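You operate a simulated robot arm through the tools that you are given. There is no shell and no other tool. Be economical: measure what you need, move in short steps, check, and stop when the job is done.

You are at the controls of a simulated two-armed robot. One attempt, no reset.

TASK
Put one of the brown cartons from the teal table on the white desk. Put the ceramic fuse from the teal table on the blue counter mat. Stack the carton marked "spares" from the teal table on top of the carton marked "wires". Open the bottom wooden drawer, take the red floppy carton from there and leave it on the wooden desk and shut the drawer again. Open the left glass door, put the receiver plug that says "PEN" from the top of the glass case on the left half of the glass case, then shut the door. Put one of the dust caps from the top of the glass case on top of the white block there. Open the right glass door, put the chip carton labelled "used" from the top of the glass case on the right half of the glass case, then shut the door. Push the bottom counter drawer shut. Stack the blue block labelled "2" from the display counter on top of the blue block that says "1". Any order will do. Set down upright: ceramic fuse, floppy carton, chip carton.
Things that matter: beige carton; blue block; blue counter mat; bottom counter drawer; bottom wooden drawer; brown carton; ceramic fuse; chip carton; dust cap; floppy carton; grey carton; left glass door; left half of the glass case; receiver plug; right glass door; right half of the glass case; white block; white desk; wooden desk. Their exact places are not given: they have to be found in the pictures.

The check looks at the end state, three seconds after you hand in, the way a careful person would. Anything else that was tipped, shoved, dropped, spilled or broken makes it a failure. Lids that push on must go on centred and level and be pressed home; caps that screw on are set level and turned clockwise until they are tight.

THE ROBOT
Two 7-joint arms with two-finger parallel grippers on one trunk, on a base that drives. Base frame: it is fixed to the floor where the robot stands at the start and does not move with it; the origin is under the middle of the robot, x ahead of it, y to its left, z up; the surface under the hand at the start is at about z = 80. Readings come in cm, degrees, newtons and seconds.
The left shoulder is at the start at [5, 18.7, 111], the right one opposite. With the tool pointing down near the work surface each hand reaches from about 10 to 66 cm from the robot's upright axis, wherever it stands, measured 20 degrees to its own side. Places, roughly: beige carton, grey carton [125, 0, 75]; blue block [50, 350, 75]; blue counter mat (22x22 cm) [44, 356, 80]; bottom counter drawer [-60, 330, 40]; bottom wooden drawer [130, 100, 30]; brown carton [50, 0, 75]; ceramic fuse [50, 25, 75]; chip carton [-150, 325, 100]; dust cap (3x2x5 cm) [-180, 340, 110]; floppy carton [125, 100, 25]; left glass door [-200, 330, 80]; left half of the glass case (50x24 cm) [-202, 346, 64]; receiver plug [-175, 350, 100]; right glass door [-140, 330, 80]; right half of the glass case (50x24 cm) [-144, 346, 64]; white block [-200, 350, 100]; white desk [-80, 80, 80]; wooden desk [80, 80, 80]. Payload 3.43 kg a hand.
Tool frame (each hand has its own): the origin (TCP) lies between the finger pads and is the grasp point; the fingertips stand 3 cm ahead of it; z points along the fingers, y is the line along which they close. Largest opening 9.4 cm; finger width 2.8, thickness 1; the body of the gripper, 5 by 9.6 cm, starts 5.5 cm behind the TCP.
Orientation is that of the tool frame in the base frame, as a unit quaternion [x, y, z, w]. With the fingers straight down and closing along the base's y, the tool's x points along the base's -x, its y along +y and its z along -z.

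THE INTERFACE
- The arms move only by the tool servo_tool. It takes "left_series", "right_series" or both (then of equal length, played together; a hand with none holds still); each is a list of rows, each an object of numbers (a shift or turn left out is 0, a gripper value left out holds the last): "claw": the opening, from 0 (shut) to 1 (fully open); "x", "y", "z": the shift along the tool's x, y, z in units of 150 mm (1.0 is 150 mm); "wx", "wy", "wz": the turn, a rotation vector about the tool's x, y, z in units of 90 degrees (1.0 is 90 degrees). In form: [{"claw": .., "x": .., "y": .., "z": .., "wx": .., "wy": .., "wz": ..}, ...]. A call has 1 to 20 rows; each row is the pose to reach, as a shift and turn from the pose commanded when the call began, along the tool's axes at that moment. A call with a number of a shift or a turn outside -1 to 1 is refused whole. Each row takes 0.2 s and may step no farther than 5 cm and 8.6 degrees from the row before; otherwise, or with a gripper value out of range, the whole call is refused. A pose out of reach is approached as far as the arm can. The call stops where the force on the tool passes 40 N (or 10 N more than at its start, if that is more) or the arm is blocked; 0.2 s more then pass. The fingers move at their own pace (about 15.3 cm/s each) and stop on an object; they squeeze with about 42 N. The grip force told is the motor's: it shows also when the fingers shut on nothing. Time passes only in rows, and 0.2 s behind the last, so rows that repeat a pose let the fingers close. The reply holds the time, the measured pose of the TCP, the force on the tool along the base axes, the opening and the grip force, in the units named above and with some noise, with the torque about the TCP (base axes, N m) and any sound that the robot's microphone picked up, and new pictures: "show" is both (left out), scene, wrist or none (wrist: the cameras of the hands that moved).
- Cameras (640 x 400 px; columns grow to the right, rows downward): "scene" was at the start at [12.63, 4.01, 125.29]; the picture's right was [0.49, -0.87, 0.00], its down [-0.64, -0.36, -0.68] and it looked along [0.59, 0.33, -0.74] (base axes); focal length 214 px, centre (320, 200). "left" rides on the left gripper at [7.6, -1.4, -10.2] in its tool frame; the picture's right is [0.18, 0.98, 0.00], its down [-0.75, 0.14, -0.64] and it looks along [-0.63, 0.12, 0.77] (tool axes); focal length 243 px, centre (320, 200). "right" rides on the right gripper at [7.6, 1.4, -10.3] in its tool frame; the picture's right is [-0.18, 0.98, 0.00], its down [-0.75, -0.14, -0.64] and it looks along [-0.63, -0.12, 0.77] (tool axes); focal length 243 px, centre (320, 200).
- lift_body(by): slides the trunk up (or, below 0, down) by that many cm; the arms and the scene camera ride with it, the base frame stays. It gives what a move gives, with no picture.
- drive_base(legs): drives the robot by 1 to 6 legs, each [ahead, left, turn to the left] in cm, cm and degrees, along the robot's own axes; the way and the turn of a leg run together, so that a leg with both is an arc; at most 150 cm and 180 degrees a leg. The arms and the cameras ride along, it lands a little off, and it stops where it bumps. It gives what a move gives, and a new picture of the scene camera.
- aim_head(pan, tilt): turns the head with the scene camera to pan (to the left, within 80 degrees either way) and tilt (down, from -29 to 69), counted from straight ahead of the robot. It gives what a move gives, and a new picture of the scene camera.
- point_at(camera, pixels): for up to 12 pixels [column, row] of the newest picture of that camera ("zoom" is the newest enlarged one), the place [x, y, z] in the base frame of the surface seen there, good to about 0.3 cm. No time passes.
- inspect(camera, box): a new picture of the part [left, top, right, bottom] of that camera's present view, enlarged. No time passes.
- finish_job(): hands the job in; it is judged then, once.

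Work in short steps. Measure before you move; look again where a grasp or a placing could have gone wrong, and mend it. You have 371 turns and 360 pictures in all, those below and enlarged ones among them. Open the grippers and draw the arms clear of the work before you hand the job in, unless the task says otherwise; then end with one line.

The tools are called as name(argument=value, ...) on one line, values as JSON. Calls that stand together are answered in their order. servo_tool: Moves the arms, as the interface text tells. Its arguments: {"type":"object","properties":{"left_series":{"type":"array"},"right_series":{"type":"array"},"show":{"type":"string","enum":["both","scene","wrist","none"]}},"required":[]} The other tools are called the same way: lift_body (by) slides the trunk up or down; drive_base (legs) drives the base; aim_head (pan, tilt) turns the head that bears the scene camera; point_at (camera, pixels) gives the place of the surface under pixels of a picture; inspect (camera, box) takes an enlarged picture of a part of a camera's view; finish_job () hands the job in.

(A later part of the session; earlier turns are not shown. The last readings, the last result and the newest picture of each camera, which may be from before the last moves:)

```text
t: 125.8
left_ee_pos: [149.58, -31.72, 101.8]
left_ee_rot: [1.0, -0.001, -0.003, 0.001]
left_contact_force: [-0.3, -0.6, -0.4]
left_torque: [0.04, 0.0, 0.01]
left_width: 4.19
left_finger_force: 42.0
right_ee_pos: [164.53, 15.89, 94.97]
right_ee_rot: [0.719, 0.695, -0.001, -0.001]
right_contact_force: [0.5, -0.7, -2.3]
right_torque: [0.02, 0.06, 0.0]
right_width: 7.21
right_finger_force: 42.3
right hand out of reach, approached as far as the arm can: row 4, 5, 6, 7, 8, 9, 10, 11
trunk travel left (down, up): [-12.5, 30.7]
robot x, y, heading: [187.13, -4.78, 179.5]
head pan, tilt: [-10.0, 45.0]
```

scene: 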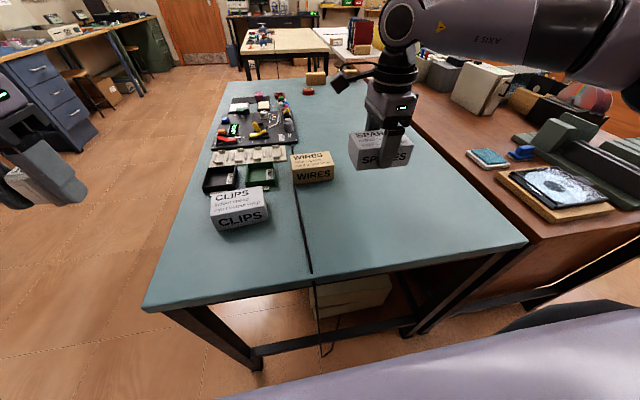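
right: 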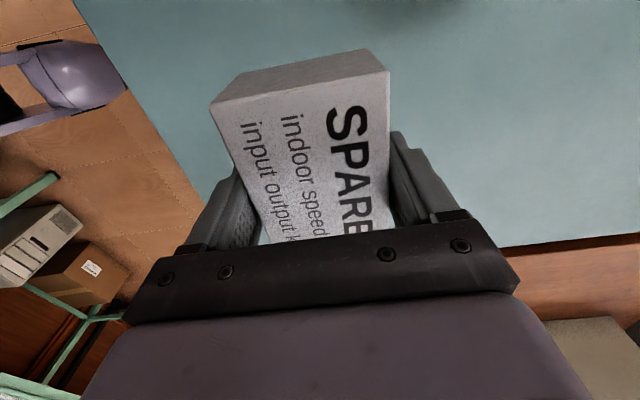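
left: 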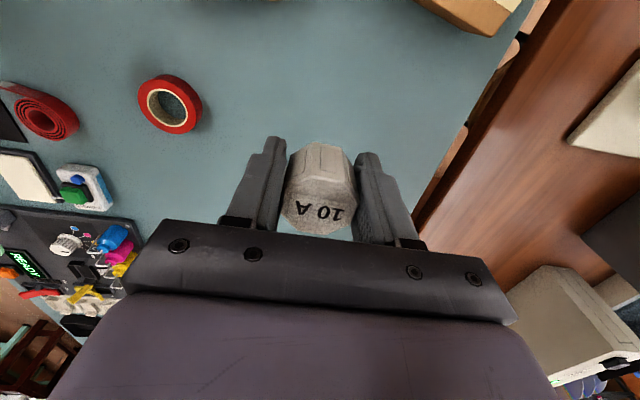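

Flipping is worse. I measure the east edge of the table and what blocks the base to see if I can get closer.

aim_head(pan=0, tilt=60)

```text
t: 126.6
left_ee_pos: [149.6, -31.84, 101.84]
left_ee_rot: [1.0, -0.002, -0.003, 0.001]
left_contact_force: [0.2, -0.7, -0.6]
left_torque: [-0.01, -0.01, -0.01]
left_width: 4.17
left_finger_force: 41.7
right_ee_pos: [164.39, 15.99, 94.92]
right_ee_rot: [0.72, 0.694, -0.001, -0.001]
right_contact_force: [0.7, -0.3, -2.1]
right_torque: [0.01, 0.02, -0.01]
right_width: 7.16
right_finger_force: 41.8
trunk travel left (down, up): [-12.5, 30.7]
robot x, y, heading: [186.93, -4.53, 179.6]
head pan, tilt: [0.0, 60.0]
```

scene: 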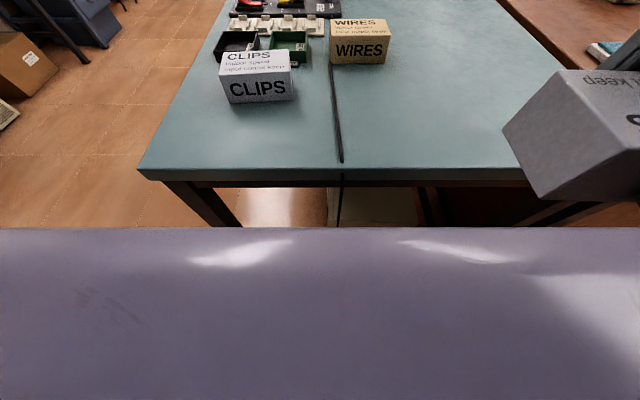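

point_at(camera="scene", pixels=[[145, 170], [340, 166], [510, 166], [380, 205], [225, 215], [400, 230], [360, 25], [360, 55]])

```text
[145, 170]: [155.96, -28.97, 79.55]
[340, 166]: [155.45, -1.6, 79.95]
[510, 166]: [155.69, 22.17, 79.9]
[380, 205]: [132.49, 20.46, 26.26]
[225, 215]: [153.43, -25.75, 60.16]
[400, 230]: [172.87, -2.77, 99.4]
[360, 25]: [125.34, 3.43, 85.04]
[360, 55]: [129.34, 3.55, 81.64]
```

Table edge at x=156, so the base cannot get closer. I rotate the wrist back toward a milder yaw and set the trunk at the earlier good height, shifting the base to y≈-14.

servo_tool(right_series=[{"x": 0.06, "wz": 0.09}, {"x": 0.12, "wz": 0.18}, {"x": 0.18, "wz": 0.27}, {"x": 0.24, "wz": 0.36}, {"x": 0.3, "wz": 0.45}, {"x": 0.36, "wz": 0.54}, {"x": 0.42, "wz": 0.63}, {"x": 0.48, "wz": 0.72}, {"x": 0.54, "wz": 0.81}, {"x": 0.6, "wz": 0.9}], show="none")

servo_tool(right_series=[{"wz": 0.09}, {"wz": 0.18}, {"wz": 0.27}, {"wz": 0.36}, {"wz": 0.45}, {"wz": 0.54}, {"wz": 0.63}, {"wz": 0.72}], show="none")

drive_base(legs=[[0, 9, 0]])

lift_body(by=8)

```text
t: 128.8
left_ee_pos: [149.65, -31.68, 101.93]
left_ee_rot: [1.0, -0.001, -0.003, 0.0]
left_contact_force: [0.7, 0.4, -0.4]
left_torque: [0.02, -0.02, 0.01]
left_width: 4.16
left_finger_force: 41.6
right_ee_pos: [164.55, 25.74, 95.11]
right_ee_rot: [0.998, 0.06, -0.002, 0.0]
right_contact_force: [-0.6, -0.4, -1.6]
right_torque: [0.0, -0.03, -0.02]
right_width: 7.17
right_finger_force: 42.0
trunk travel left (down, up): [-12.5, 30.7]
robot x, y, heading: [186.98, -4.99, 180.3]
head pan, tilt: [0.0, 60.0]
```

```text
t: 130.6
left_ee_pos: [149.55, -31.69, 101.89]
left_ee_rot: [1.0, -0.002, -0.002, 0.0]
left_contact_force: [-0.2, 0.5, -0.6]
left_torque: [0.0, 0.0, -0.02]
left_width: 4.18
left_finger_force: 41.9
right_ee_pos: [164.57, 25.85, 95.04]
right_ee_rot: [0.875, -0.484, -0.001, 0.001]
right_contact_force: [-0.3, -0.6, -0.9]
right_torque: [0.02, 0.01, -0.01]
right_width: 7.19
right_finger_force: 42.7
trunk travel left (down, up): [-12.5, 30.7]
robot x, y, heading: [187.39, -4.98, 179.8]
head pan, tilt: [0.0, 60.0]
```

```text
t: 132.1
left_ee_pos: [149.69, -40.82, 101.94]
left_ee_rot: [1.0, -0.001, -0.002, 0.0]
left_contact_force: [0.9, 0.1, -0.5]
left_torque: [-0.01, -0.02, 0.04]
left_width: 4.17
left_finger_force: 42.0
right_ee_pos: [164.25, 16.5, 95.0]
right_ee_rot: [0.876, -0.481, -0.001, 0.001]
right_contact_force: [0.1, 0.2, -2.3]
right_torque: [-0.05, 0.01, 0.02]
right_width: 7.18
right_finger_force: 41.9
trunk travel left (down, up): [-12.5, 30.7]
robot x, y, heading: [187.1, -13.81, 179.9]
head pan, tilt: [0.0, 60.0]
```

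scene: 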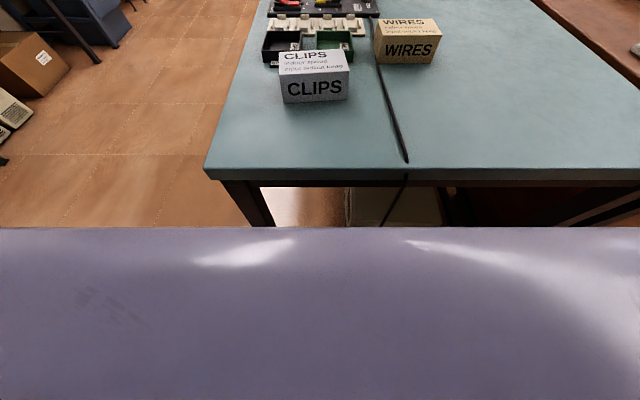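

```text
t: 133.2
left_ee_pos: [149.64, -41.0, 109.85]
left_ee_rot: [1.0, -0.001, -0.002, 0.0]
left_contact_force: [-0.2, 0.0, 0.2]
left_torque: [0.01, -0.02, -0.01]
left_width: 4.2
left_finger_force: 41.7
right_ee_pos: [164.35, 16.52, 103.15]
right_ee_rot: [0.876, -0.482, 0.0, 0.001]
right_contact_force: [0.3, -0.4, -2.1]
right_torque: [-0.01, 0.0, 0.02]
right_width: 7.19
right_finger_force: 41.8
trunk travel left (down, up): [-20.5, 22.7]
robot x, y, heading: [187.63, -13.86, 179.8]
head pan, tilt: [0.0, 60.0]
```

servo_tool(right_series=[{"x": -0.07, "y": 0.3}, {"x": -0.14, "y": 0.6}, {"x": -0.21, "y": 0.87}], show="none")

servo_tool(right_series=[{"x": -0.07, "y": 0.3}, {"x": -0.14, "y": 0.6}, {"x": -0.21, "y": 0.87}], show="none")

servo_tool(right_series=[{"x": -0.07, "y": 0.3}, {"x": -0.14, "y": 0.6}, {"x": -0.21, "y": 0.87}], show="scene")

```text
t: 134.0
left_ee_pos: [149.73, -40.87, 109.89]
left_ee_rot: [1.0, -0.001, -0.002, 0.0]
left_contact_force: [0.2, 0.5, -0.2]
left_torque: [0.01, 0.02, 0.03]
left_width: 4.17
left_finger_force: 42.1
right_ee_pos: [151.91, 12.11, 103.22]
right_ee_rot: [0.876, -0.482, -0.001, 0.001]
right_contact_force: [-0.2, 1.0, -1.6]
right_torque: [0.0, 0.02, 0.0]
right_width: 7.19
right_finger_force: 42.1
trunk travel left (down, up): [-20.5, 22.7]
robot x, y, heading: [187.15, -14.31, 180.0]
head pan, tilt: [0.0, 60.0]
```

```text
t: 134.8
left_ee_pos: [149.5, -40.87, 109.82]
left_ee_rot: [1.0, 0.0, -0.001, 0.001]
left_contact_force: [-0.2, 0.9, -0.3]
left_torque: [-0.02, -0.04, -0.01]
left_width: 4.17
left_finger_force: 41.9
right_ee_pos: [138.94, 8.81, 103.39]
right_ee_rot: [0.875, -0.484, 0.0, -0.002]
right_contact_force: [-0.2, -0.3, 0.0]
right_torque: [-0.02, 0.03, -0.05]
right_width: 7.17
right_finger_force: 41.6
right hand out of reach, approached as far as the arm can: row 3
trunk travel left (down, up): [-20.5, 22.7]
robot x, y, heading: [187.08, -13.83, 180.3]
head pan, tilt: [0.0, 60.0]
```

```text
t: 135.6
left_ee_pos: [149.62, -41.02, 109.85]
left_ee_rot: [1.0, -0.001, -0.003, 0.0]
left_contact_force: [-0.1, -0.2, 0.1]
left_torque: [0.02, -0.02, -0.01]
left_width: 4.17
left_finger_force: 41.8
right_ee_pos: [138.43, 9.54, 103.52]
right_ee_rot: [0.876, -0.482, -0.001, 0.001]
right_contact_force: [-0.2, 0.3, -1.7]
right_torque: [0.04, 0.0, 0.0]
right_width: 7.19
right_finger_force: 42.1
right hand out of reach, approached as far as the arm can: row 1, 2, 3
trunk travel left (down, up): [-20.5, 22.7]
robot x, y, heading: [187.17, -14.06, 179.9]
head pan, tilt: [0.0, 60.0]
```

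scene: 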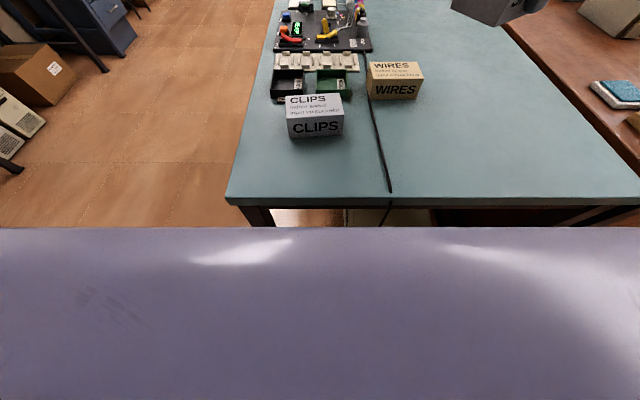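

Too high relative to the shoulder reduces reach. Lower the hand to 92 and try forward again.

servo_tool(right_series=[{"z": 0.25}, {"z": 0.5}, {"z": 0.75}, {"x": -0.07, "y": 0.3, "z": 0.75}, {"x": -0.14, "y": 0.6, "z": 0.75}, {"x": -0.21, "y": 0.87, "z": 0.75}], show="scene")

```text
t: 137.0
left_ee_pos: [149.61, -40.94, 109.91]
left_ee_rot: [1.0, -0.001, -0.002, 0.0]
left_contact_force: [0.4, -0.9, 0.9]
left_torque: [-0.02, 0.01, 0.03]
left_width: 4.2
left_finger_force: 42.3
right_ee_pos: [133.65, 10.48, 90.9]
right_ee_rot: [0.876, -0.482, -0.002, 0.001]
right_contact_force: [-0.1, 0.6, -1.3]
right_torque: [-0.01, 0.02, -0.01]
right_width: 7.2
right_finger_force: 42.2
right hand out of reach, approached as far as the arm can: row 4, 5, 6
trunk travel left (down, up): [-20.5, 22.7]
robot x, y, heading: [187.22, -14.56, 179.7]
head pan, tilt: [0.0, 60.0]
```

scene: 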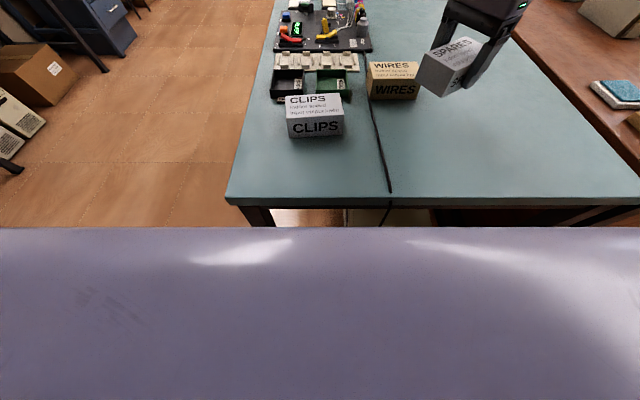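

r=58.8 now; raising the trunk while keeping hand height should extend further.

lift_body(by=10)

servo_tool(right_series=[{"z": 0.2}, {"z": 0.4}, {"z": 0.6}, {"x": -0.05, "y": 0.2, "z": 0.6}, {"x": -0.1, "y": 0.4, "z": 0.6}, {"x": -0.11, "y": 0.6, "z": 0.6}], show="none")

```text
t: 138.3
left_ee_pos: [149.55, -40.93, 119.92]
left_ee_rot: [1.0, -0.001, -0.002, 0.0]
left_contact_force: [0.9, 0.6, -0.2]
left_torque: [0.02, 0.02, 0.0]
left_width: 4.2
left_finger_force: 42.2
right_ee_pos: [133.76, 10.46, 100.93]
right_ee_rot: [0.877, -0.481, -0.002, 0.001]
right_contact_force: [0.4, -0.7, -2.3]
right_torque: [0.05, -0.03, 0.01]
right_width: 7.2
right_finger_force: 41.7
trunk travel left (down, up): [-30.5, 12.7]
robot x, y, heading: [186.9, -14.15, 179.7]
head pan, tilt: [0.0, 60.0]
```

```text
t: 139.8
left_ee_pos: [149.69, -40.9, 119.86]
left_ee_rot: [1.0, -0.001, -0.002, 0.0]
left_contact_force: [-0.4, 0.3, 0.2]
left_torque: [0.02, 0.01, 0.01]
left_width: 4.17
left_finger_force: 42.3
right_ee_pos: [133.78, 11.69, 93.57]
right_ee_rot: [0.877, -0.481, -0.003, 0.001]
right_contact_force: [0.0, 1.2, -1.4]
right_torque: [-0.02, 0.01, 0.04]
right_width: 7.2
right_finger_force: 41.9
right hand out of reach, approached as far as the arm can: row 3, 4, 5, 6
trunk travel left (down, up): [-30.5, 12.7]
robot x, y, heading: [187.08, -14.17, 179.8]
head pan, tilt: [0.0, 60.0]
```

The limit is ~50 cm from the shoulder. Turning the base left ~65° swings the right shoulder closer to the table. I retract and raise the hand, then turn.

servo_tool(right_series=[{"z": -0.2}, {"z": -0.4}, {"z": -0.6}, {"x": 0.05, "y": -0.3, "z": -0.7}, {"x": 0.1, "y": -0.6, "z": -0.7}, {"x": 0.15, "y": -0.9, "z": -0.7}], show="none")

drive_base(legs=[[-3, 0, 0], [0, 0, 65]])

```text
t: 141.2
left_ee_pos: [149.74, -40.89, 119.82]
left_ee_rot: [1.0, -0.001, -0.002, -0.001]
left_contact_force: [-0.5, 0.0, -0.3]
left_torque: [-0.01, -0.03, 0.0]
left_width: 4.19
left_finger_force: 41.9
right_ee_pos: [146.58, 16.88, 103.73]
right_ee_rot: [0.876, -0.482, -0.002, 0.002]
right_contact_force: [0.0, 0.6, -1.1]
right_torque: [0.01, 0.02, 0.0]
right_width: 7.16
right_finger_force: 41.7
trunk travel left (down, up): [-30.5, 12.7]
robot x, y, heading: [187.04, -13.83, 179.7]
head pan, tilt: [0.0, 60.0]
```

```text
t: 144.8
left_ee_pos: [197.62, -59.62, 119.85]
left_ee_rot: [0.85, 0.526, -0.002, 0.001]
left_contact_force: [-0.6, -0.1, -0.9]
left_torque: [0.02, -0.02, 0.0]
left_width: 4.18
left_finger_force: 41.9
right_ee_pos: [144.56, -36.63, 103.75]
right_ee_rot: [0.999, 0.052, -0.001, 0.002]
right_contact_force: [-0.1, 0.3, -2.2]
right_torque: [0.01, 0.0, 0.0]
right_width: 7.19
right_finger_force: 41.9
trunk travel left (down, up): [-30.5, 12.7]
robot x, y, heading: [190.11, -13.91, -116.9]
head pan, tilt: [0.0, 60.0]
```

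scene: 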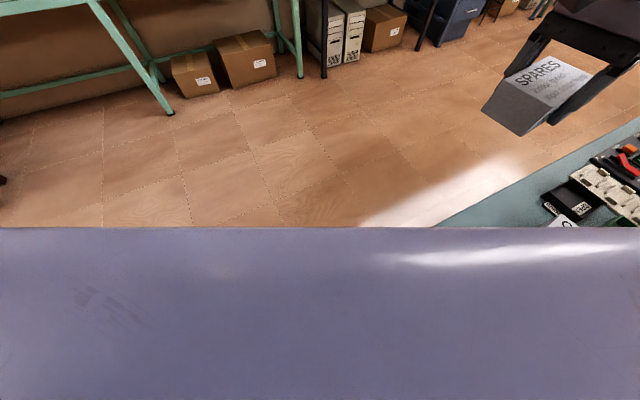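

drive_base(legs=[[1.4, -2.7, 0]])

servo_tool(right_series=[{"y": -0.13, "wz": 0.09}, {"y": -0.26, "wz": 0.18}, {"y": -0.39, "wz": 0.27}, {"y": -0.52, "wz": 0.36}, {"y": -0.65, "wz": 0.45}, {"y": -0.78, "wz": 0.54}, {"y": -0.9, "wz": 0.63}], show="none")

aim_head(pan=-60, tilt=50)

```text
t: 145.9
left_ee_pos: [194.78, -59.65, 119.88]
left_ee_rot: [0.851, 0.526, -0.002, 0.001]
left_contact_force: [-0.5, 0.1, -1.3]
left_torque: [0.01, 0.02, 0.01]
left_width: 4.17
left_finger_force: 41.8
right_ee_pos: [141.47, -36.61, 103.76]
right_ee_rot: [0.999, 0.052, -0.001, 0.002]
right_contact_force: [-0.2, -0.5, -0.8]
right_torque: [-0.01, 0.0, 0.03]
right_width: 7.19
right_finger_force: 42.3
trunk travel left (down, up): [-30.5, 12.7]
robot x, y, heading: [187.06, -14.25, -116.4]
head pan, tilt: [0.0, 60.0]
stopped in leg 1: the robot was blocked; the commanded pose is now the measured one
```

scene: 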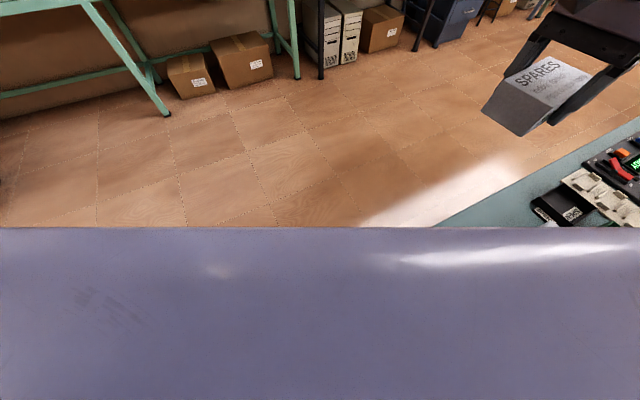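

```text
t: 147.5
left_ee_pos: [194.66, -59.66, 119.9]
left_ee_rot: [0.851, 0.525, -0.002, 0.001]
left_contact_force: [0.9, 0.9, -0.8]
left_torque: [0.01, -0.01, 0.05]
left_width: 4.15
left_finger_force: 42.1
right_ee_pos: [140.16, -23.1, 103.65]
right_ee_rot: [0.903, -0.43, 0.0, 0.002]
right_contact_force: [0.5, -1.2, -2.0]
right_torque: [0.0, -0.01, 0.02]
right_width: 7.2
right_finger_force: 42.5
trunk travel left (down, up): [-30.5, 12.7]
robot x, y, heading: [187.16, -13.97, -116.5]
head pan, tilt: [0.0, 60.0]
```

```text
t: 148.8
left_ee_pos: [194.65, -59.61, 119.93]
left_ee_rot: [0.851, 0.525, -0.003, 0.001]
left_contact_force: [-0.4, -0.2, -0.7]
left_torque: [-0.04, 0.0, 0.0]
left_width: 4.18
left_finger_force: 42.0
right_ee_pos: [140.1, -23.28, 103.6]
right_ee_rot: [0.903, -0.43, 0.0, 0.001]
right_contact_force: [0.9, 0.3, -2.0]
right_torque: [-0.01, 0.01, 0.0]
right_width: 7.18
right_finger_force: 42.3
trunk travel left (down, up): [-30.5, 12.7]
robot x, y, heading: [187.1, -13.96, -116.6]
head pan, tilt: [-60.0, 50.0]
```

scene: 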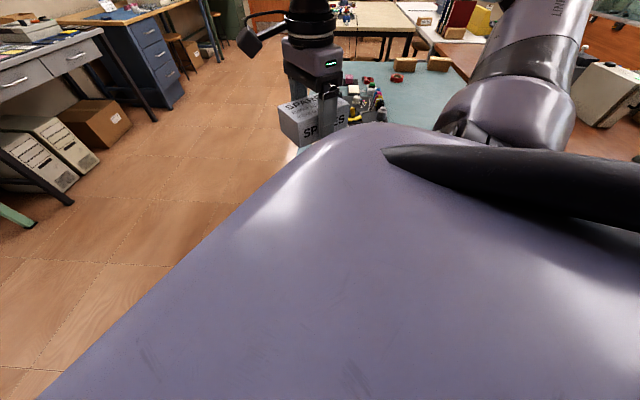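

servo_tool(right_series=[{"x": -0.2, "y": -0.04, "wz": 0.07}, {"x": -0.4, "y": -0.08, "wz": 0.14}, {"x": -0.6, "y": -0.12, "wz": 0.21}, {"x": -0.8, "y": -0.16, "wz": 0.28}, {"x": -1.0, "y": -0.2, "wz": 0.35}], show="none")

```text
t: 150.0
left_ee_pos: [194.66, -59.53, 119.94]
left_ee_rot: [0.851, 0.526, -0.002, 0.002]
left_contact_force: [-0.8, 0.0, -0.3]
left_torque: [0.0, -0.02, 0.01]
left_width: 4.18
left_finger_force: 41.9
right_ee_pos: [133.13, -9.65, 103.63]
right_ee_rot: [0.753, -0.659, 0.0, 0.001]
right_contact_force: [0.4, -0.2, -2.1]
right_torque: [-0.01, 0.04, 0.0]
right_width: 7.18
right_finger_force: 41.6
trunk travel left (down, up): [-30.5, 12.7]
robot x, y, heading: [187.51, -13.98, -116.4]
head pan, tilt: [-60.0, 50.0]
```

servo_tool(right_series=[{"x": -0.25, "y": 0.09, "wz": 0.02}, {"x": -0.5, "y": 0.18, "wz": 0.04}, {"x": -0.75, "y": 0.27, "wz": 0.06}, {"x": -0.92, "y": 0.347, "wz": 0.085}], show="both")

```text
t: 151.0
left_ee_pos: [194.7, -59.56, 119.95]
left_ee_rot: [0.851, 0.525, -0.002, 0.002]
left_contact_force: [-0.1, 0.0, -0.5]
left_torque: [-0.02, 0.03, -0.01]
left_width: 4.2
left_finger_force: 42.2
right_ee_pos: [125.92, 3.26, 103.43]
right_ee_rot: [-0.707, 0.708, -0.001, -0.001]
right_contact_force: [0.3, 1.0, -2.0]
right_torque: [-0.01, -0.02, 0.02]
right_width: 7.16
right_finger_force: 41.5
trunk travel left (down, up): [-30.5, 12.7]
robot x, y, heading: [187.14, -14.06, -116.5]
head pan, tilt: [-60.0, 50.0]
```

scene: 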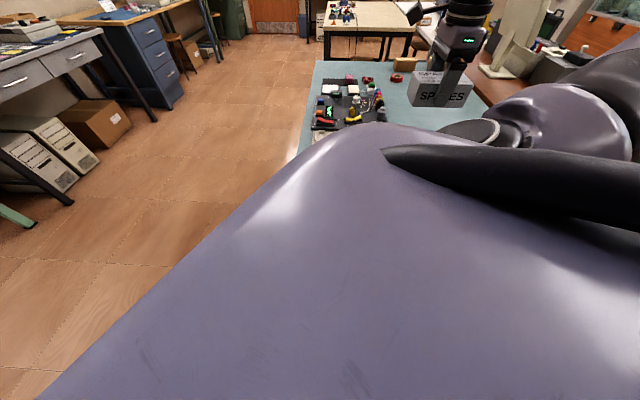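
right: 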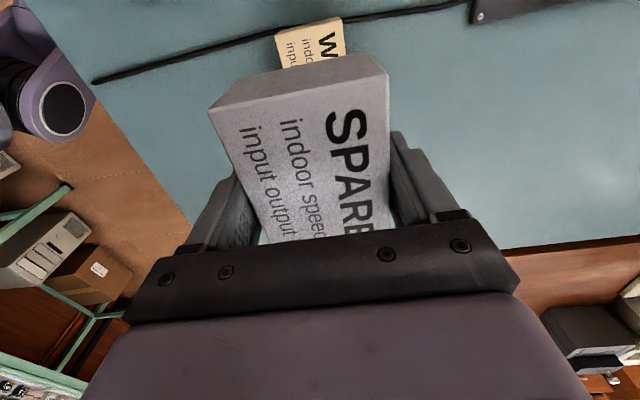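

Aligned over WIRES. Lower to TCP ≈ 89.2 (bottom on 85.1).

servo_tool(right_series=[{"z": 0.2}, {"z": 0.4}, {"z": 0.6}, {"z": 0.8}, {"z": 0.88}, {"z": 0.93}, {"z": 0.95}], show="wrist")

```text
t: 152.6
left_ee_pos: [194.65, -59.67, 119.94]
left_ee_rot: [0.851, 0.525, -0.003, 0.001]
left_contact_force: [-0.4, -1.0, -0.7]
left_torque: [-0.02, 0.0, -0.02]
left_width: 4.2
left_finger_force: 42.1
right_ee_pos: [125.89, 3.13, 89.22]
right_ee_rot: [-0.707, 0.708, 0.0, -0.002]
right_contact_force: [-0.4, -0.3, -1.5]
right_torque: [0.01, -0.02, 0.01]
right_width: 7.2
right_finger_force: 41.8
trunk travel left (down, up): [-30.5, 12.7]
robot x, y, heading: [187.02, -13.82, -116.7]
head pan, tilt: [-60.0, 50.0]
```

right: 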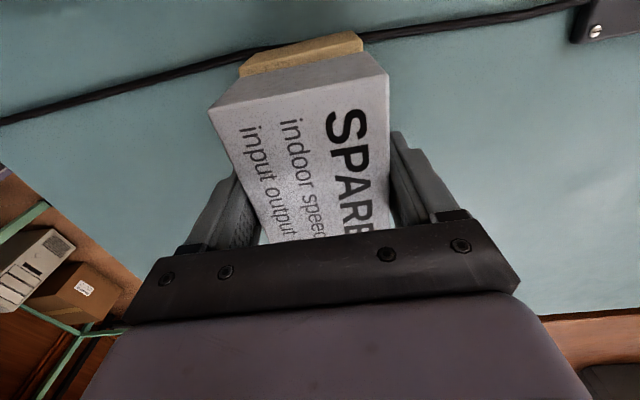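

Nearly touching; lower a few mm more and release.

servo_tool(right_series=[{"z": 0.015}, {"z": 0.025}], show="none")

```text
t: 153.2
left_ee_pos: [194.65, -59.59, 119.93]
left_ee_rot: [0.851, 0.526, -0.002, 0.001]
left_contact_force: [-0.6, 0.9, -1.2]
left_torque: [-0.02, -0.02, -0.02]
left_width: 4.18
left_finger_force: 42.0
right_ee_pos: [126.06, 3.18, 88.76]
right_ee_rot: [0.707, -0.707, 0.001, 0.001]
right_contact_force: [-0.8, 0.2, -2.1]
right_torque: [0.02, -0.01, 0.01]
right_width: 7.2
right_finger_force: 41.6
trunk travel left (down, up): [-30.5, 12.7]
robot x, y, heading: [186.84, -13.72, -116.8]
head pan, tilt: [-60.0, 50.0]
```

servo_tool(right_series=[{"z": 0.015}, {"z": 0.03}], show="none")

```text
t: 153.8
left_ee_pos: [194.93, -59.7, 119.91]
left_ee_rot: [0.851, 0.525, -0.003, 0.001]
left_contact_force: [0.0, -0.1, -0.9]
left_torque: [-0.03, 0.0, 0.01]
left_width: 4.16
left_finger_force: 42.4
right_ee_pos: [126.05, 3.13, 88.85]
right_ee_rot: [-0.707, 0.707, 0.002, -0.003]
right_contact_force: [3.8, 0.0, 22.4]
right_torque: [-0.95, -0.71, 0.1]
right_width: 7.22
right_finger_force: 42.5
trunk travel left (down, up): [-30.5, 12.7]
robot x, y, heading: [187.08, -14.01, -116.5]
head pan, tilt: [-60.0, 50.0]
```

Contact (22 N). Release and rise.

servo_tool(right_series=[{"z": -0.02, "claw": 0.95}, {"z": -0.02}, {"z": -0.02}, {"z": -0.15}, {"z": -0.3}, {"z": -0.6}, {"z": -0.9}], show="wrist")

```text
t: 155.4
left_ee_pos: [194.78, -59.63, 119.83]
left_ee_rot: [0.851, 0.525, -0.002, 0.001]
left_contact_force: [0.0, -0.4, -0.5]
left_torque: [0.02, 0.0, 0.01]
left_width: 4.18
left_finger_force: 41.9
right_ee_pos: [126.21, 3.24, 102.05]
right_ee_rot: [0.707, -0.707, 0.001, 0.001]
right_contact_force: [-0.7, -0.1, 0.3]
right_torque: [-0.02, -0.02, 0.05]
right_width: 8.94
right_finger_force: 0.1
trunk travel left (down, up): [-30.5, 12.7]
robot x, y, heading: [186.94, -13.97, -116.5]
head pan, tilt: [-60.0, 50.0]
```

right: 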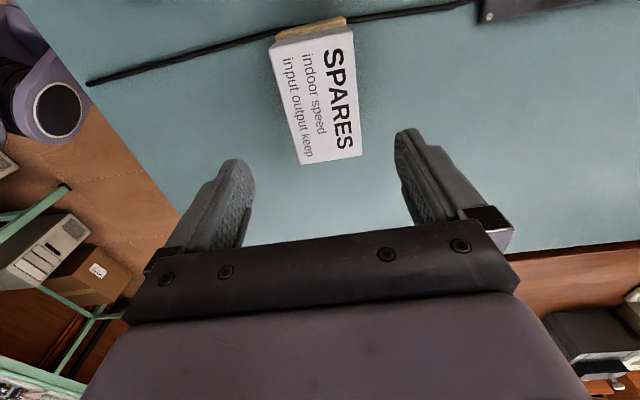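

Stacked properly. Retract the right arm back toward the robot's front.

servo_tool(right_series=[{"z": -0.2}, {"z": -0.3, "x": 0.2, "y": -0.2}, {"z": -0.3, "x": 0.4, "y": -0.4}, {"z": -0.3, "x": 0.6, "y": -0.6}, {"z": -0.3, "x": 0.8, "y": -0.8}, {"z": -0.3, "x": 1.0, "y": -1.0}], show="none")

servo_tool(right_series=[{"x": 0.2, "y": -0.1, "wz": -0.09}, {"x": 0.4, "y": -0.2, "wz": -0.18}, {"x": 0.6, "y": -0.3, "wz": -0.27}, {"x": 0.8, "y": -0.4, "wz": -0.36}, {"x": 1.0, "y": -0.5, "wz": -0.45}, {"x": 1.0, "y": -0.5, "wz": -0.54}, {"x": 1.0, "y": -0.5, "wz": -0.63}], show="none")

drive_base(legs=[[3, 14, 0], [0, 0, -154], [120, 0, 0]])

```text
t: 156.8
left_ee_pos: [194.62, -59.69, 119.79]
left_ee_rot: [0.851, 0.526, -0.002, 0.001]
left_contact_force: [0.2, -0.6, -0.9]
left_torque: [-0.02, -0.02, 0.03]
left_width: 4.21
left_finger_force: 42.4
right_ee_pos: [140.72, -11.96, 106.63]
right_ee_rot: [-0.707, 0.707, 0.0, -0.002]
right_contact_force: [-0.7, 0.5, 0.0]
right_torque: [0.0, 0.0, 0.03]
right_width: 8.92
right_finger_force: 0.2
trunk travel left (down, up): [-30.5, 12.7]
robot x, y, heading: [187.54, -13.92, -116.5]
head pan, tilt: [-60.0, 50.0]
```

```text
t: 158.4
left_ee_pos: [194.57, -59.47, 119.99]
left_ee_rot: [0.851, 0.526, -0.002, 0.002]
left_contact_force: [1.0, -0.6, -0.3]
left_torque: [-0.01, 0.02, 0.0]
left_width: 4.17
left_finger_force: 41.9
right_ee_pos: [148.37, -26.74, 106.66]
right_ee_rot: [0.959, -0.285, -0.001, 0.002]
right_contact_force: [-0.5, -0.4, 1.0]
right_torque: [0.0, 0.01, 0.01]
right_width: 8.96
right_finger_force: 0.0
trunk travel left (down, up): [-30.5, 12.7]
robot x, y, heading: [187.39, -14.04, -116.6]
head pan, tilt: [-60.0, 50.0]
```

```text
t: 172.3
left_ee_pos: [174.4, 136.57, 119.86]
left_ee_rot: [-0.697, 0.717, 0.002, 0.002]
left_contact_force: [0.5, -0.3, -0.1]
left_torque: [-0.01, 0.0, 0.02]
left_width: 4.17
left_finger_force: 41.7
right_ee_pos: [230.31, 126.35, 106.69]
right_ee_rot: [0.072, 0.997, 0.002, -0.001]
right_contact_force: [-0.1, 0.1, -0.6]
right_torque: [-0.02, 0.01, 0.01]
right_width: 8.93
right_finger_force: 0.0
trunk travel left (down, up): [-30.5, 12.7]
robot x, y, heading: [200.52, 98.18, 88.4]
head pan, tilt: [-60.0, 50.0]
```

scene: 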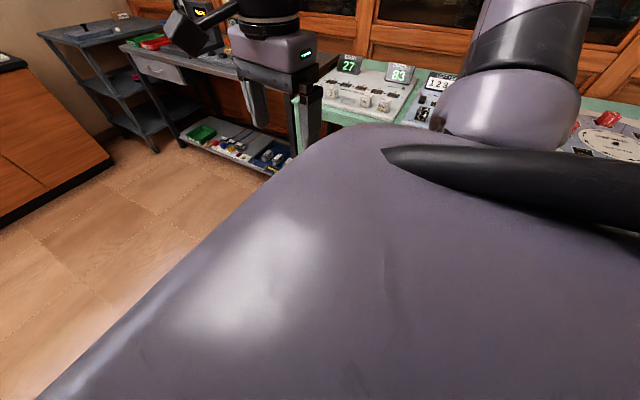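

I look ahead and left.

aim_head(pan=55, tilt=35)

```text
t: 174.3
left_ee_pos: [174.4, 136.53, 119.87]
left_ee_rot: [-0.697, 0.717, 0.001, 0.002]
left_contact_force: [0.5, -0.3, -1.0]
left_torque: [-0.01, 0.0, -0.01]
left_width: 4.18
left_finger_force: 42.0
right_ee_pos: [230.14, 126.29, 106.65]
right_ee_rot: [0.072, 0.997, 0.002, 0.0]
right_contact_force: [0.4, 0.1, -0.2]
right_torque: [0.01, 0.0, -0.01]
right_width: 8.91
right_finger_force: 0.1
trunk travel left (down, up): [-30.5, 12.7]
robot x, y, heading: [200.5, 98.16, 88.4]
head pan, tilt: [55.0, 35.0]
```

scene: 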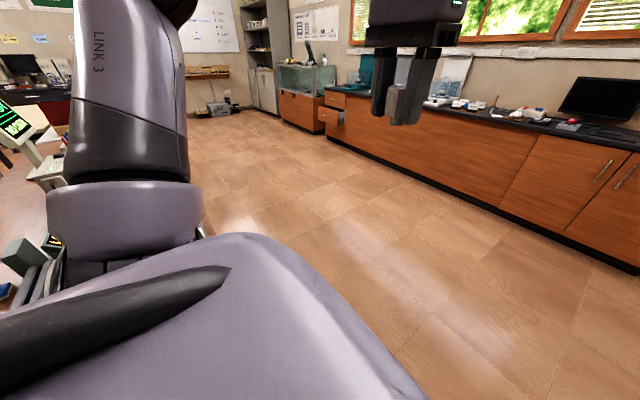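

Clear. Drive to about (140,190), facing west, and look south at the wooden desk.

drive_base(legs=[[92, 0, 0], [0, 0, 91.6], [60, 0, 0]])

aim_head(pan=78, tilt=40)

```text
t: 186.0
left_ee_pos: [104.81, 165.07, 119.87]
left_ee_rot: [1.0, -0.013, -0.002, 0.001]
left_contact_force: [-0.2, -0.2, 0.0]
left_torque: [0.03, -0.02, -0.01]
left_width: 4.18
left_finger_force: 41.9
right_ee_pos: [114.93, 221.15, 106.66]
right_ee_rot: [-0.655, 0.756, 0.0, -0.003]
right_contact_force: [-0.2, 0.1, 0.2]
right_torque: [-0.03, -0.02, 0.0]
right_width: 8.94
right_finger_force: 0.1
trunk travel left (down, up): [-30.5, 12.7]
robot x, y, heading: [142.54, 190.94, 178.7]
head pan, tilt: [55.0, 35.0]
```

scene: 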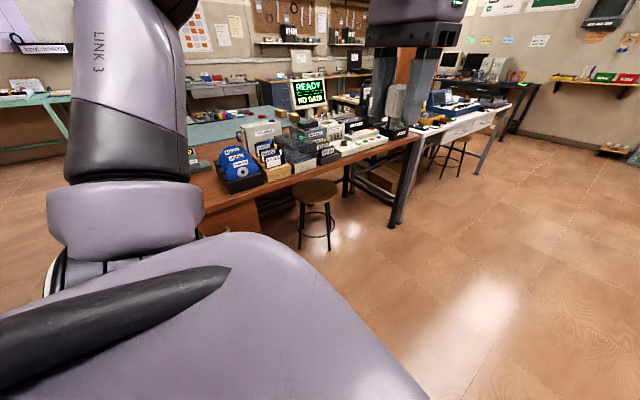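

```text
t: 186.8
left_ee_pos: [104.86, 165.23, 119.94]
left_ee_rot: [1.0, -0.013, -0.003, 0.0]
left_contact_force: [0.1, 0.6, -0.4]
left_torque: [0.0, 0.01, 0.0]
left_width: 4.2
left_finger_force: 41.6
right_ee_pos: [114.98, 221.09, 106.68]
right_ee_rot: [-0.655, 0.755, 0.0, -0.002]
right_contact_force: [0.0, 0.5, 0.0]
right_torque: [-0.03, 0.0, 0.02]
right_width: 8.91
right_finger_force: 0.0
trunk travel left (down, up): [-30.5, 12.7]
robot x, y, heading: [143.13, 191.28, 178.6]
head pan, tilt: [78.0, 40.0]
```

scene: 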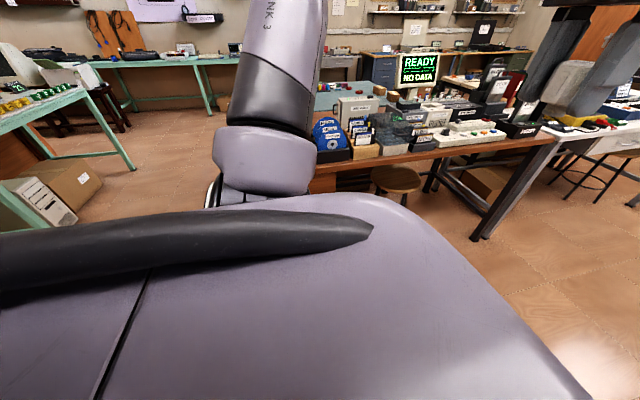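

Deliver the fuse first. Drive to about (45,265) facing the counter.

drive_base(legs=[[95, 0, 0], [0, 0, -88.6], [75, 0, 0]])

aim_head(pan=0, tilt=35)

```text
t: 199.1
left_ee_pos: [25.65, 305.12, 119.91]
left_ee_rot: [-0.692, 0.722, 0.002, 0.002]
left_contact_force: [-0.6, 0.1, 0.0]
left_torque: [0.0, -0.01, 0.02]
left_width: 4.17
left_finger_force: 42.2
right_ee_pos: [81.23, 294.21, 106.75]
right_ee_rot: [0.078, 0.997, 0.002, 0.0]
right_contact_force: [-0.4, 0.0, -0.3]
right_torque: [-0.01, 0.01, 0.01]
right_width: 8.93
right_finger_force: 0.0
trunk travel left (down, up): [-30.5, 12.7]
robot x, y, heading: [51.27, 266.31, 87.7]
head pan, tilt: [78.0, 40.0]
```

scene: 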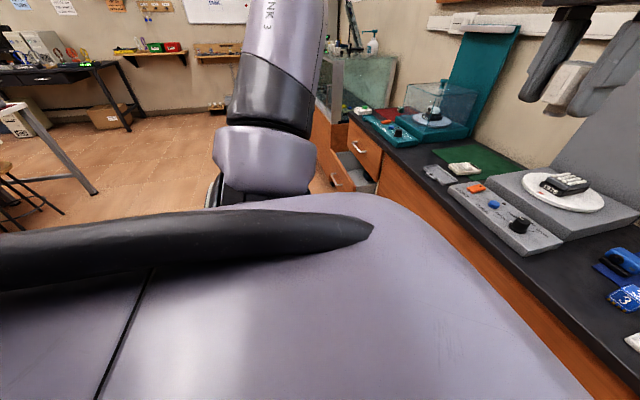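

```text
t: 200.6
left_ee_pos: [25.57, 305.18, 119.91]
left_ee_rot: [-0.692, 0.722, 0.001, 0.002]
left_contact_force: [0.7, -0.6, 0.0]
left_torque: [0.0, 0.03, 0.01]
left_width: 4.19
left_finger_force: 41.9
right_ee_pos: [81.27, 294.04, 106.72]
right_ee_rot: [0.079, 0.997, 0.002, -0.001]
right_contact_force: [0.1, 0.2, -0.1]
right_torque: [-0.01, 0.0, 0.0]
right_width: 8.96
right_finger_force: 0.0
trunk travel left (down, up): [-30.5, 12.7]
robot x, y, heading: [51.52, 266.83, 87.6]
head pan, tilt: [0.0, 35.0]
```

scene: 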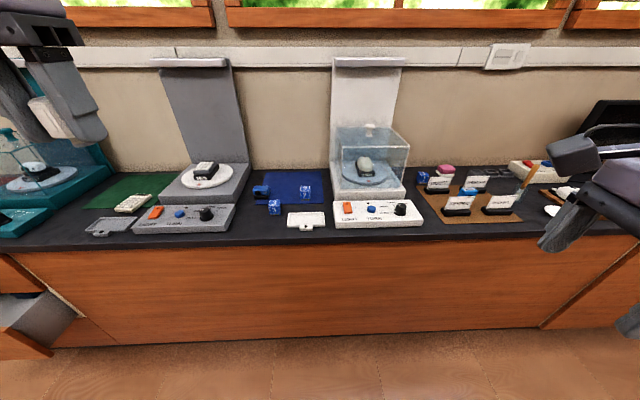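

inspect(camera="scene", box=[220, 150, 380, 250])

point_at(camera="scene", pixels=[[305, 195], [275, 208], [262, 192], [285, 178], [320, 175], [265, 175], [322, 200], [290, 240], [300, 244], [405, 235], [180, 243], [305, 222]])

```text
4.00 times, centred on (300, 200) of scene
```

zoom: 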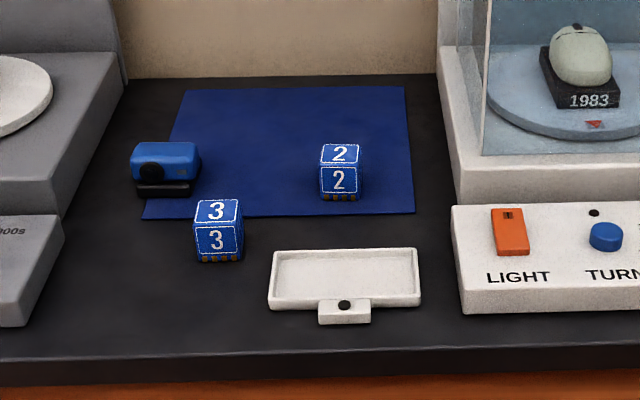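

```text
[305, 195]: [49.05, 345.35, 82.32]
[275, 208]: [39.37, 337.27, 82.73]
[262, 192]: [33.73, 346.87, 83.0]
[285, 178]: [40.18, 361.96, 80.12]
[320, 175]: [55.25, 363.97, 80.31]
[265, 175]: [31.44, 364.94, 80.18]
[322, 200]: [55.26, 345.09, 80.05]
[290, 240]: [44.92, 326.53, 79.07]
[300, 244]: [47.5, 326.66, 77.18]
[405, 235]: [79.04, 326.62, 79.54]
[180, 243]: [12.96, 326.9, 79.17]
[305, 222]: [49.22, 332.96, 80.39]
```

Block "2" is on the mat; another blue block sits at (423,178). Mat spans x 33–55, y 345–367. I turn to heading 60 and go close so the left shoulder nears the mat.

inspect(camera="scene", box=[400, 150, 560, 250])

point_at(camera="scene", pixels=[[423, 176], [422, 183], [437, 184], [445, 170]])

drive_base(legs=[[0, 0, -27.6], [26, 10, 0]])

aim_head(pan=40, tilt=45)

```text
4.00 times, centred on (480, 200) of scene
```

zoom: 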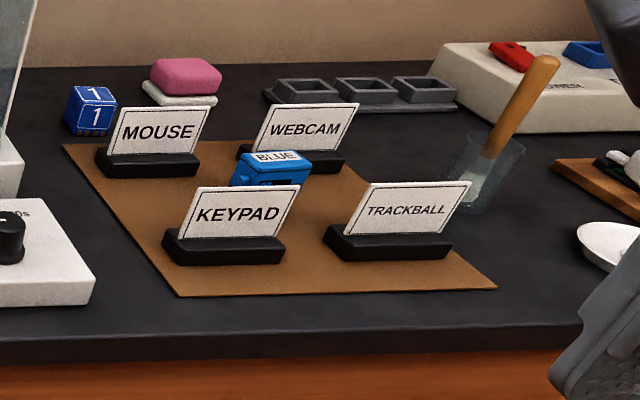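

```text
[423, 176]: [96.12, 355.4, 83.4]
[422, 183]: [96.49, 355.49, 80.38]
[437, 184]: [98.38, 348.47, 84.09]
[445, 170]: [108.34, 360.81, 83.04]
```

```text
t: 203.9
left_ee_pos: [50.63, 340.45, 119.83]
left_ee_rot: [-0.504, 0.864, 0.001, 0.002]
left_contact_force: [-0.1, -0.1, -1.2]
left_torque: [-0.02, 0.0, -0.02]
left_width: 4.13
left_finger_force: 42.5
right_ee_pos: [95.24, 305.36, 106.6]
right_ee_rot: [0.31, 0.951, 0.002, 0.0]
right_contact_force: [0.3, -0.8, -0.1]
right_torque: [-0.01, 0.02, 0.02]
right_width: 8.93
right_finger_force: 0.1
trunk travel left (down, up): [-30.5, 12.7]
robot x, y, heading: [55.99, 294.3, 60.4]
head pan, tilt: [0.0, 35.0]
```

scene: 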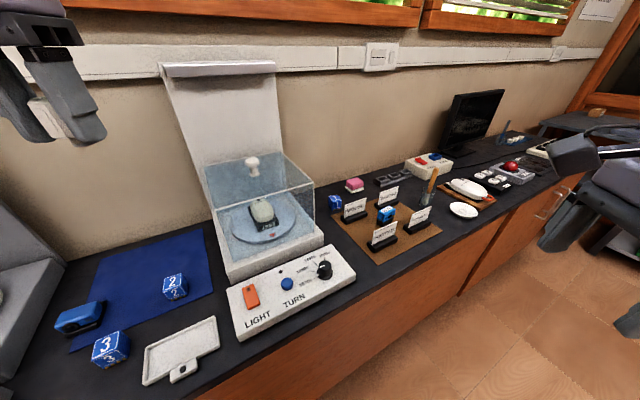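

```text
t: 205.0
left_ee_pos: [50.69, 340.49, 119.99]
left_ee_rot: [-0.504, 0.864, 0.001, 0.003]
left_contact_force: [0.0, -0.4, 0.0]
left_torque: [0.02, -0.01, 0.01]
left_width: 4.2
left_finger_force: 41.7
right_ee_pos: [95.22, 305.35, 106.61]
right_ee_rot: [0.311, 0.95, 0.002, 0.0]
right_contact_force: [0.0, -0.1, 0.8]
right_torque: [-0.01, 0.0, 0.02]
right_width: 8.92
right_finger_force: 0.2
trunk travel left (down, up): [-30.5, 12.7]
robot x, y, heading: [55.81, 294.88, 60.3]
head pan, tilt: [40.0, 45.0]
```

scene: 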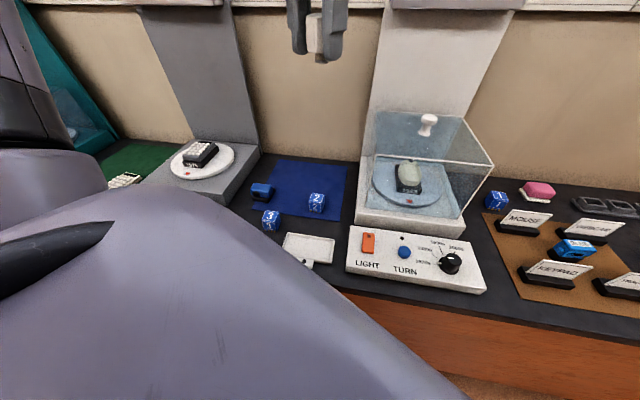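

inspect(camera="scene", box=[220, 140, 380, 240])

point_at(camera="zoom", pixels=[[140, 175], [385, 200], [508, 100], [245, 75], [390, 210], [360, 235], [415, 225], [395, 275], [170, 190], [215, 185], [205, 290], [375, 150]])

```text
4.00 times, centred on (300, 190) of scene
```

zoom: 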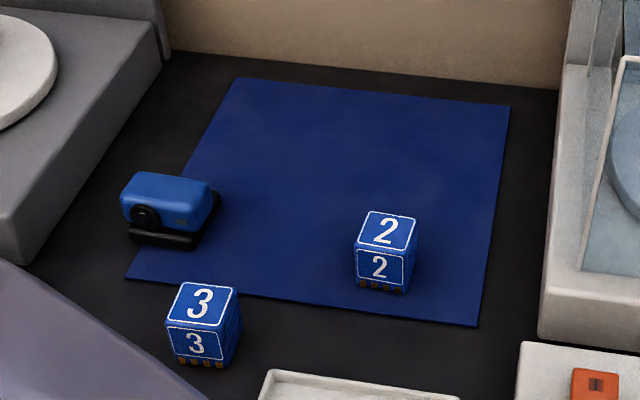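

```text
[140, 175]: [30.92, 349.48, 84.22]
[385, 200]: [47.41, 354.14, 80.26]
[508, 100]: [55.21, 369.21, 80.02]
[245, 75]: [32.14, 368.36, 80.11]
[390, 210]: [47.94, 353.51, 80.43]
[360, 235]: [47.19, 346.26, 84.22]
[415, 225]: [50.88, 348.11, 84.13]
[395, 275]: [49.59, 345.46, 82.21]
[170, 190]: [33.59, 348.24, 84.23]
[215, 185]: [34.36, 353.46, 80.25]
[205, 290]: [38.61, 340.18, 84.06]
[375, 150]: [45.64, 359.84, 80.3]
```

Mat free area around (43,356). Left hand moves above it with yaw alignment; then trunk lowers 10 cm.

servo_tool(left_series=[{"x": -0.12, "y": 0.18, "wz": -0.065}, {"x": -0.24, "y": 0.37, "wz": -0.13}, {"x": -0.36, "y": 0.55, "wz": -0.2}, {"x": -0.48, "y": 0.74, "wz": -0.265}, {"x": -0.59, "y": 0.923, "wz": -0.328}], show="none")

lift_body(by=-10)

inspect(camera="left", box=[0, 0, 640, 400])

```text
t: 206.2
left_ee_pos: [43.09, 355.13, 120.01]
left_ee_rot: [0.707, -0.707, -0.001, -0.002]
left_contact_force: [0.1, 0.0, -1.0]
left_torque: [-0.02, -0.04, 0.03]
left_width: 4.17
left_finger_force: 42.2
right_ee_pos: [95.09, 305.25, 106.72]
right_ee_rot: [0.311, 0.951, 0.001, 0.001]
right_contact_force: [0.5, 0.0, -0.9]
right_torque: [0.02, -0.01, 0.01]
right_width: 8.9
right_finger_force: 0.0
trunk travel left (down, up): [-30.5, 12.7]
robot x, y, heading: [55.9, 294.34, 60.3]
head pan, tilt: [40.0, 45.0]
```

```text
t: 207.5
left_ee_pos: [43.03, 354.97, 110.15]
left_ee_rot: [0.708, -0.707, -0.001, -0.002]
left_contact_force: [0.7, 0.3, -0.3]
left_torque: [-0.01, 0.0, -0.05]
left_width: 4.18
left_finger_force: 41.7
right_ee_pos: [95.26, 305.27, 96.79]
right_ee_rot: [0.31, 0.951, 0.001, 0.001]
right_contact_force: [0.4, -0.1, 0.0]
right_torque: [0.01, 0.0, 0.02]
right_width: 8.9
right_finger_force: 0.0
trunk travel left (down, up): [-20.5, 22.7]
robot x, y, heading: [55.76, 294.65, 60.7]
head pan, tilt: [40.0, 45.0]
```

```text
1.00 times, centred on (320, 200) of left (not enlarged: the box is as wide or as high as the picture)
```

zoom: 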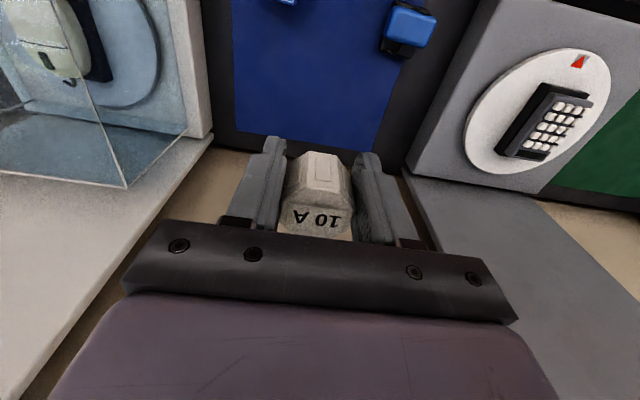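

Clear. Lower in two steps.

servo_tool(left_series=[{"z": 0.2}, {"z": 0.4}, {"z": 0.6}, {"z": 0.8}, {"z": 1.0}], show="none")

servo_tool(left_series=[{"z": 0.2}, {"z": 0.4}, {"z": 0.55}, {"z": 0.65}, {"z": 0.72}], show="wrist")

```text
t: 208.7
left_ee_pos: [42.97, 355.11, 94.68]
left_ee_rot: [0.707, -0.707, -0.001, -0.002]
left_contact_force: [-0.2, 0.3, -0.8]
left_torque: [0.03, 0.06, -0.01]
left_width: 4.19
left_finger_force: 41.9
right_ee_pos: [95.31, 305.33, 96.62]
right_ee_rot: [0.311, 0.951, 0.002, 0.0]
right_contact_force: [0.4, 0.3, -0.1]
right_torque: [0.02, 0.01, 0.0]
right_width: 8.92
right_finger_force: 0.1
trunk travel left (down, up): [-20.5, 22.7]
robot x, y, heading: [55.73, 294.34, 60.6]
head pan, tilt: [40.0, 45.0]
```

```text
t: 209.9
left_ee_pos: [43.05, 355.07, 84.25]
left_ee_rot: [0.707, -0.707, -0.001, -0.003]
left_contact_force: [0.4, 0.5, 0.1]
left_torque: [0.0, 0.02, 0.01]
left_width: 4.18
left_finger_force: 42.5
right_ee_pos: [95.17, 305.16, 96.76]
right_ee_rot: [0.311, 0.95, 0.002, 0.0]
right_contact_force: [-0.2, -0.3, 0.1]
right_torque: [0.0, 0.02, 0.01]
right_width: 8.95
right_finger_force: 0.1
trunk travel left (down, up): [-20.5, 22.7]
robot x, y, heading: [55.73, 294.72, 60.4]
head pan, tilt: [40.0, 45.0]
```

left: 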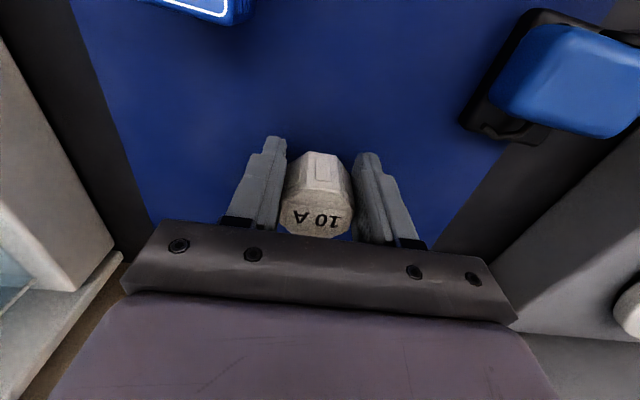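

servo_tool(left_series=[{"z": 0.01}, {"z": 0.02}, {"z": 0.03}], show="none")

```text
t: 210.7
left_ee_pos: [43.18, 355.21, 83.98]
left_ee_rot: [0.708, -0.707, -0.001, -0.004]
left_contact_force: [-0.1, -3.5, 7.4]
left_torque: [-0.16, 0.02, 0.01]
left_width: 4.18
left_finger_force: 42.1
right_ee_pos: [95.3, 305.04, 96.72]
right_ee_rot: [0.311, 0.95, 0.002, 0.0]
right_contact_force: [-0.7, -0.2, -0.5]
right_torque: [-0.03, -0.07, 0.01]
right_width: 8.91
right_finger_force: 0.0
trunk travel left (down, up): [-20.5, 22.7]
robot x, y, heading: [55.92, 294.38, 60.5]
head pan, tilt: [40.0, 45.0]
```

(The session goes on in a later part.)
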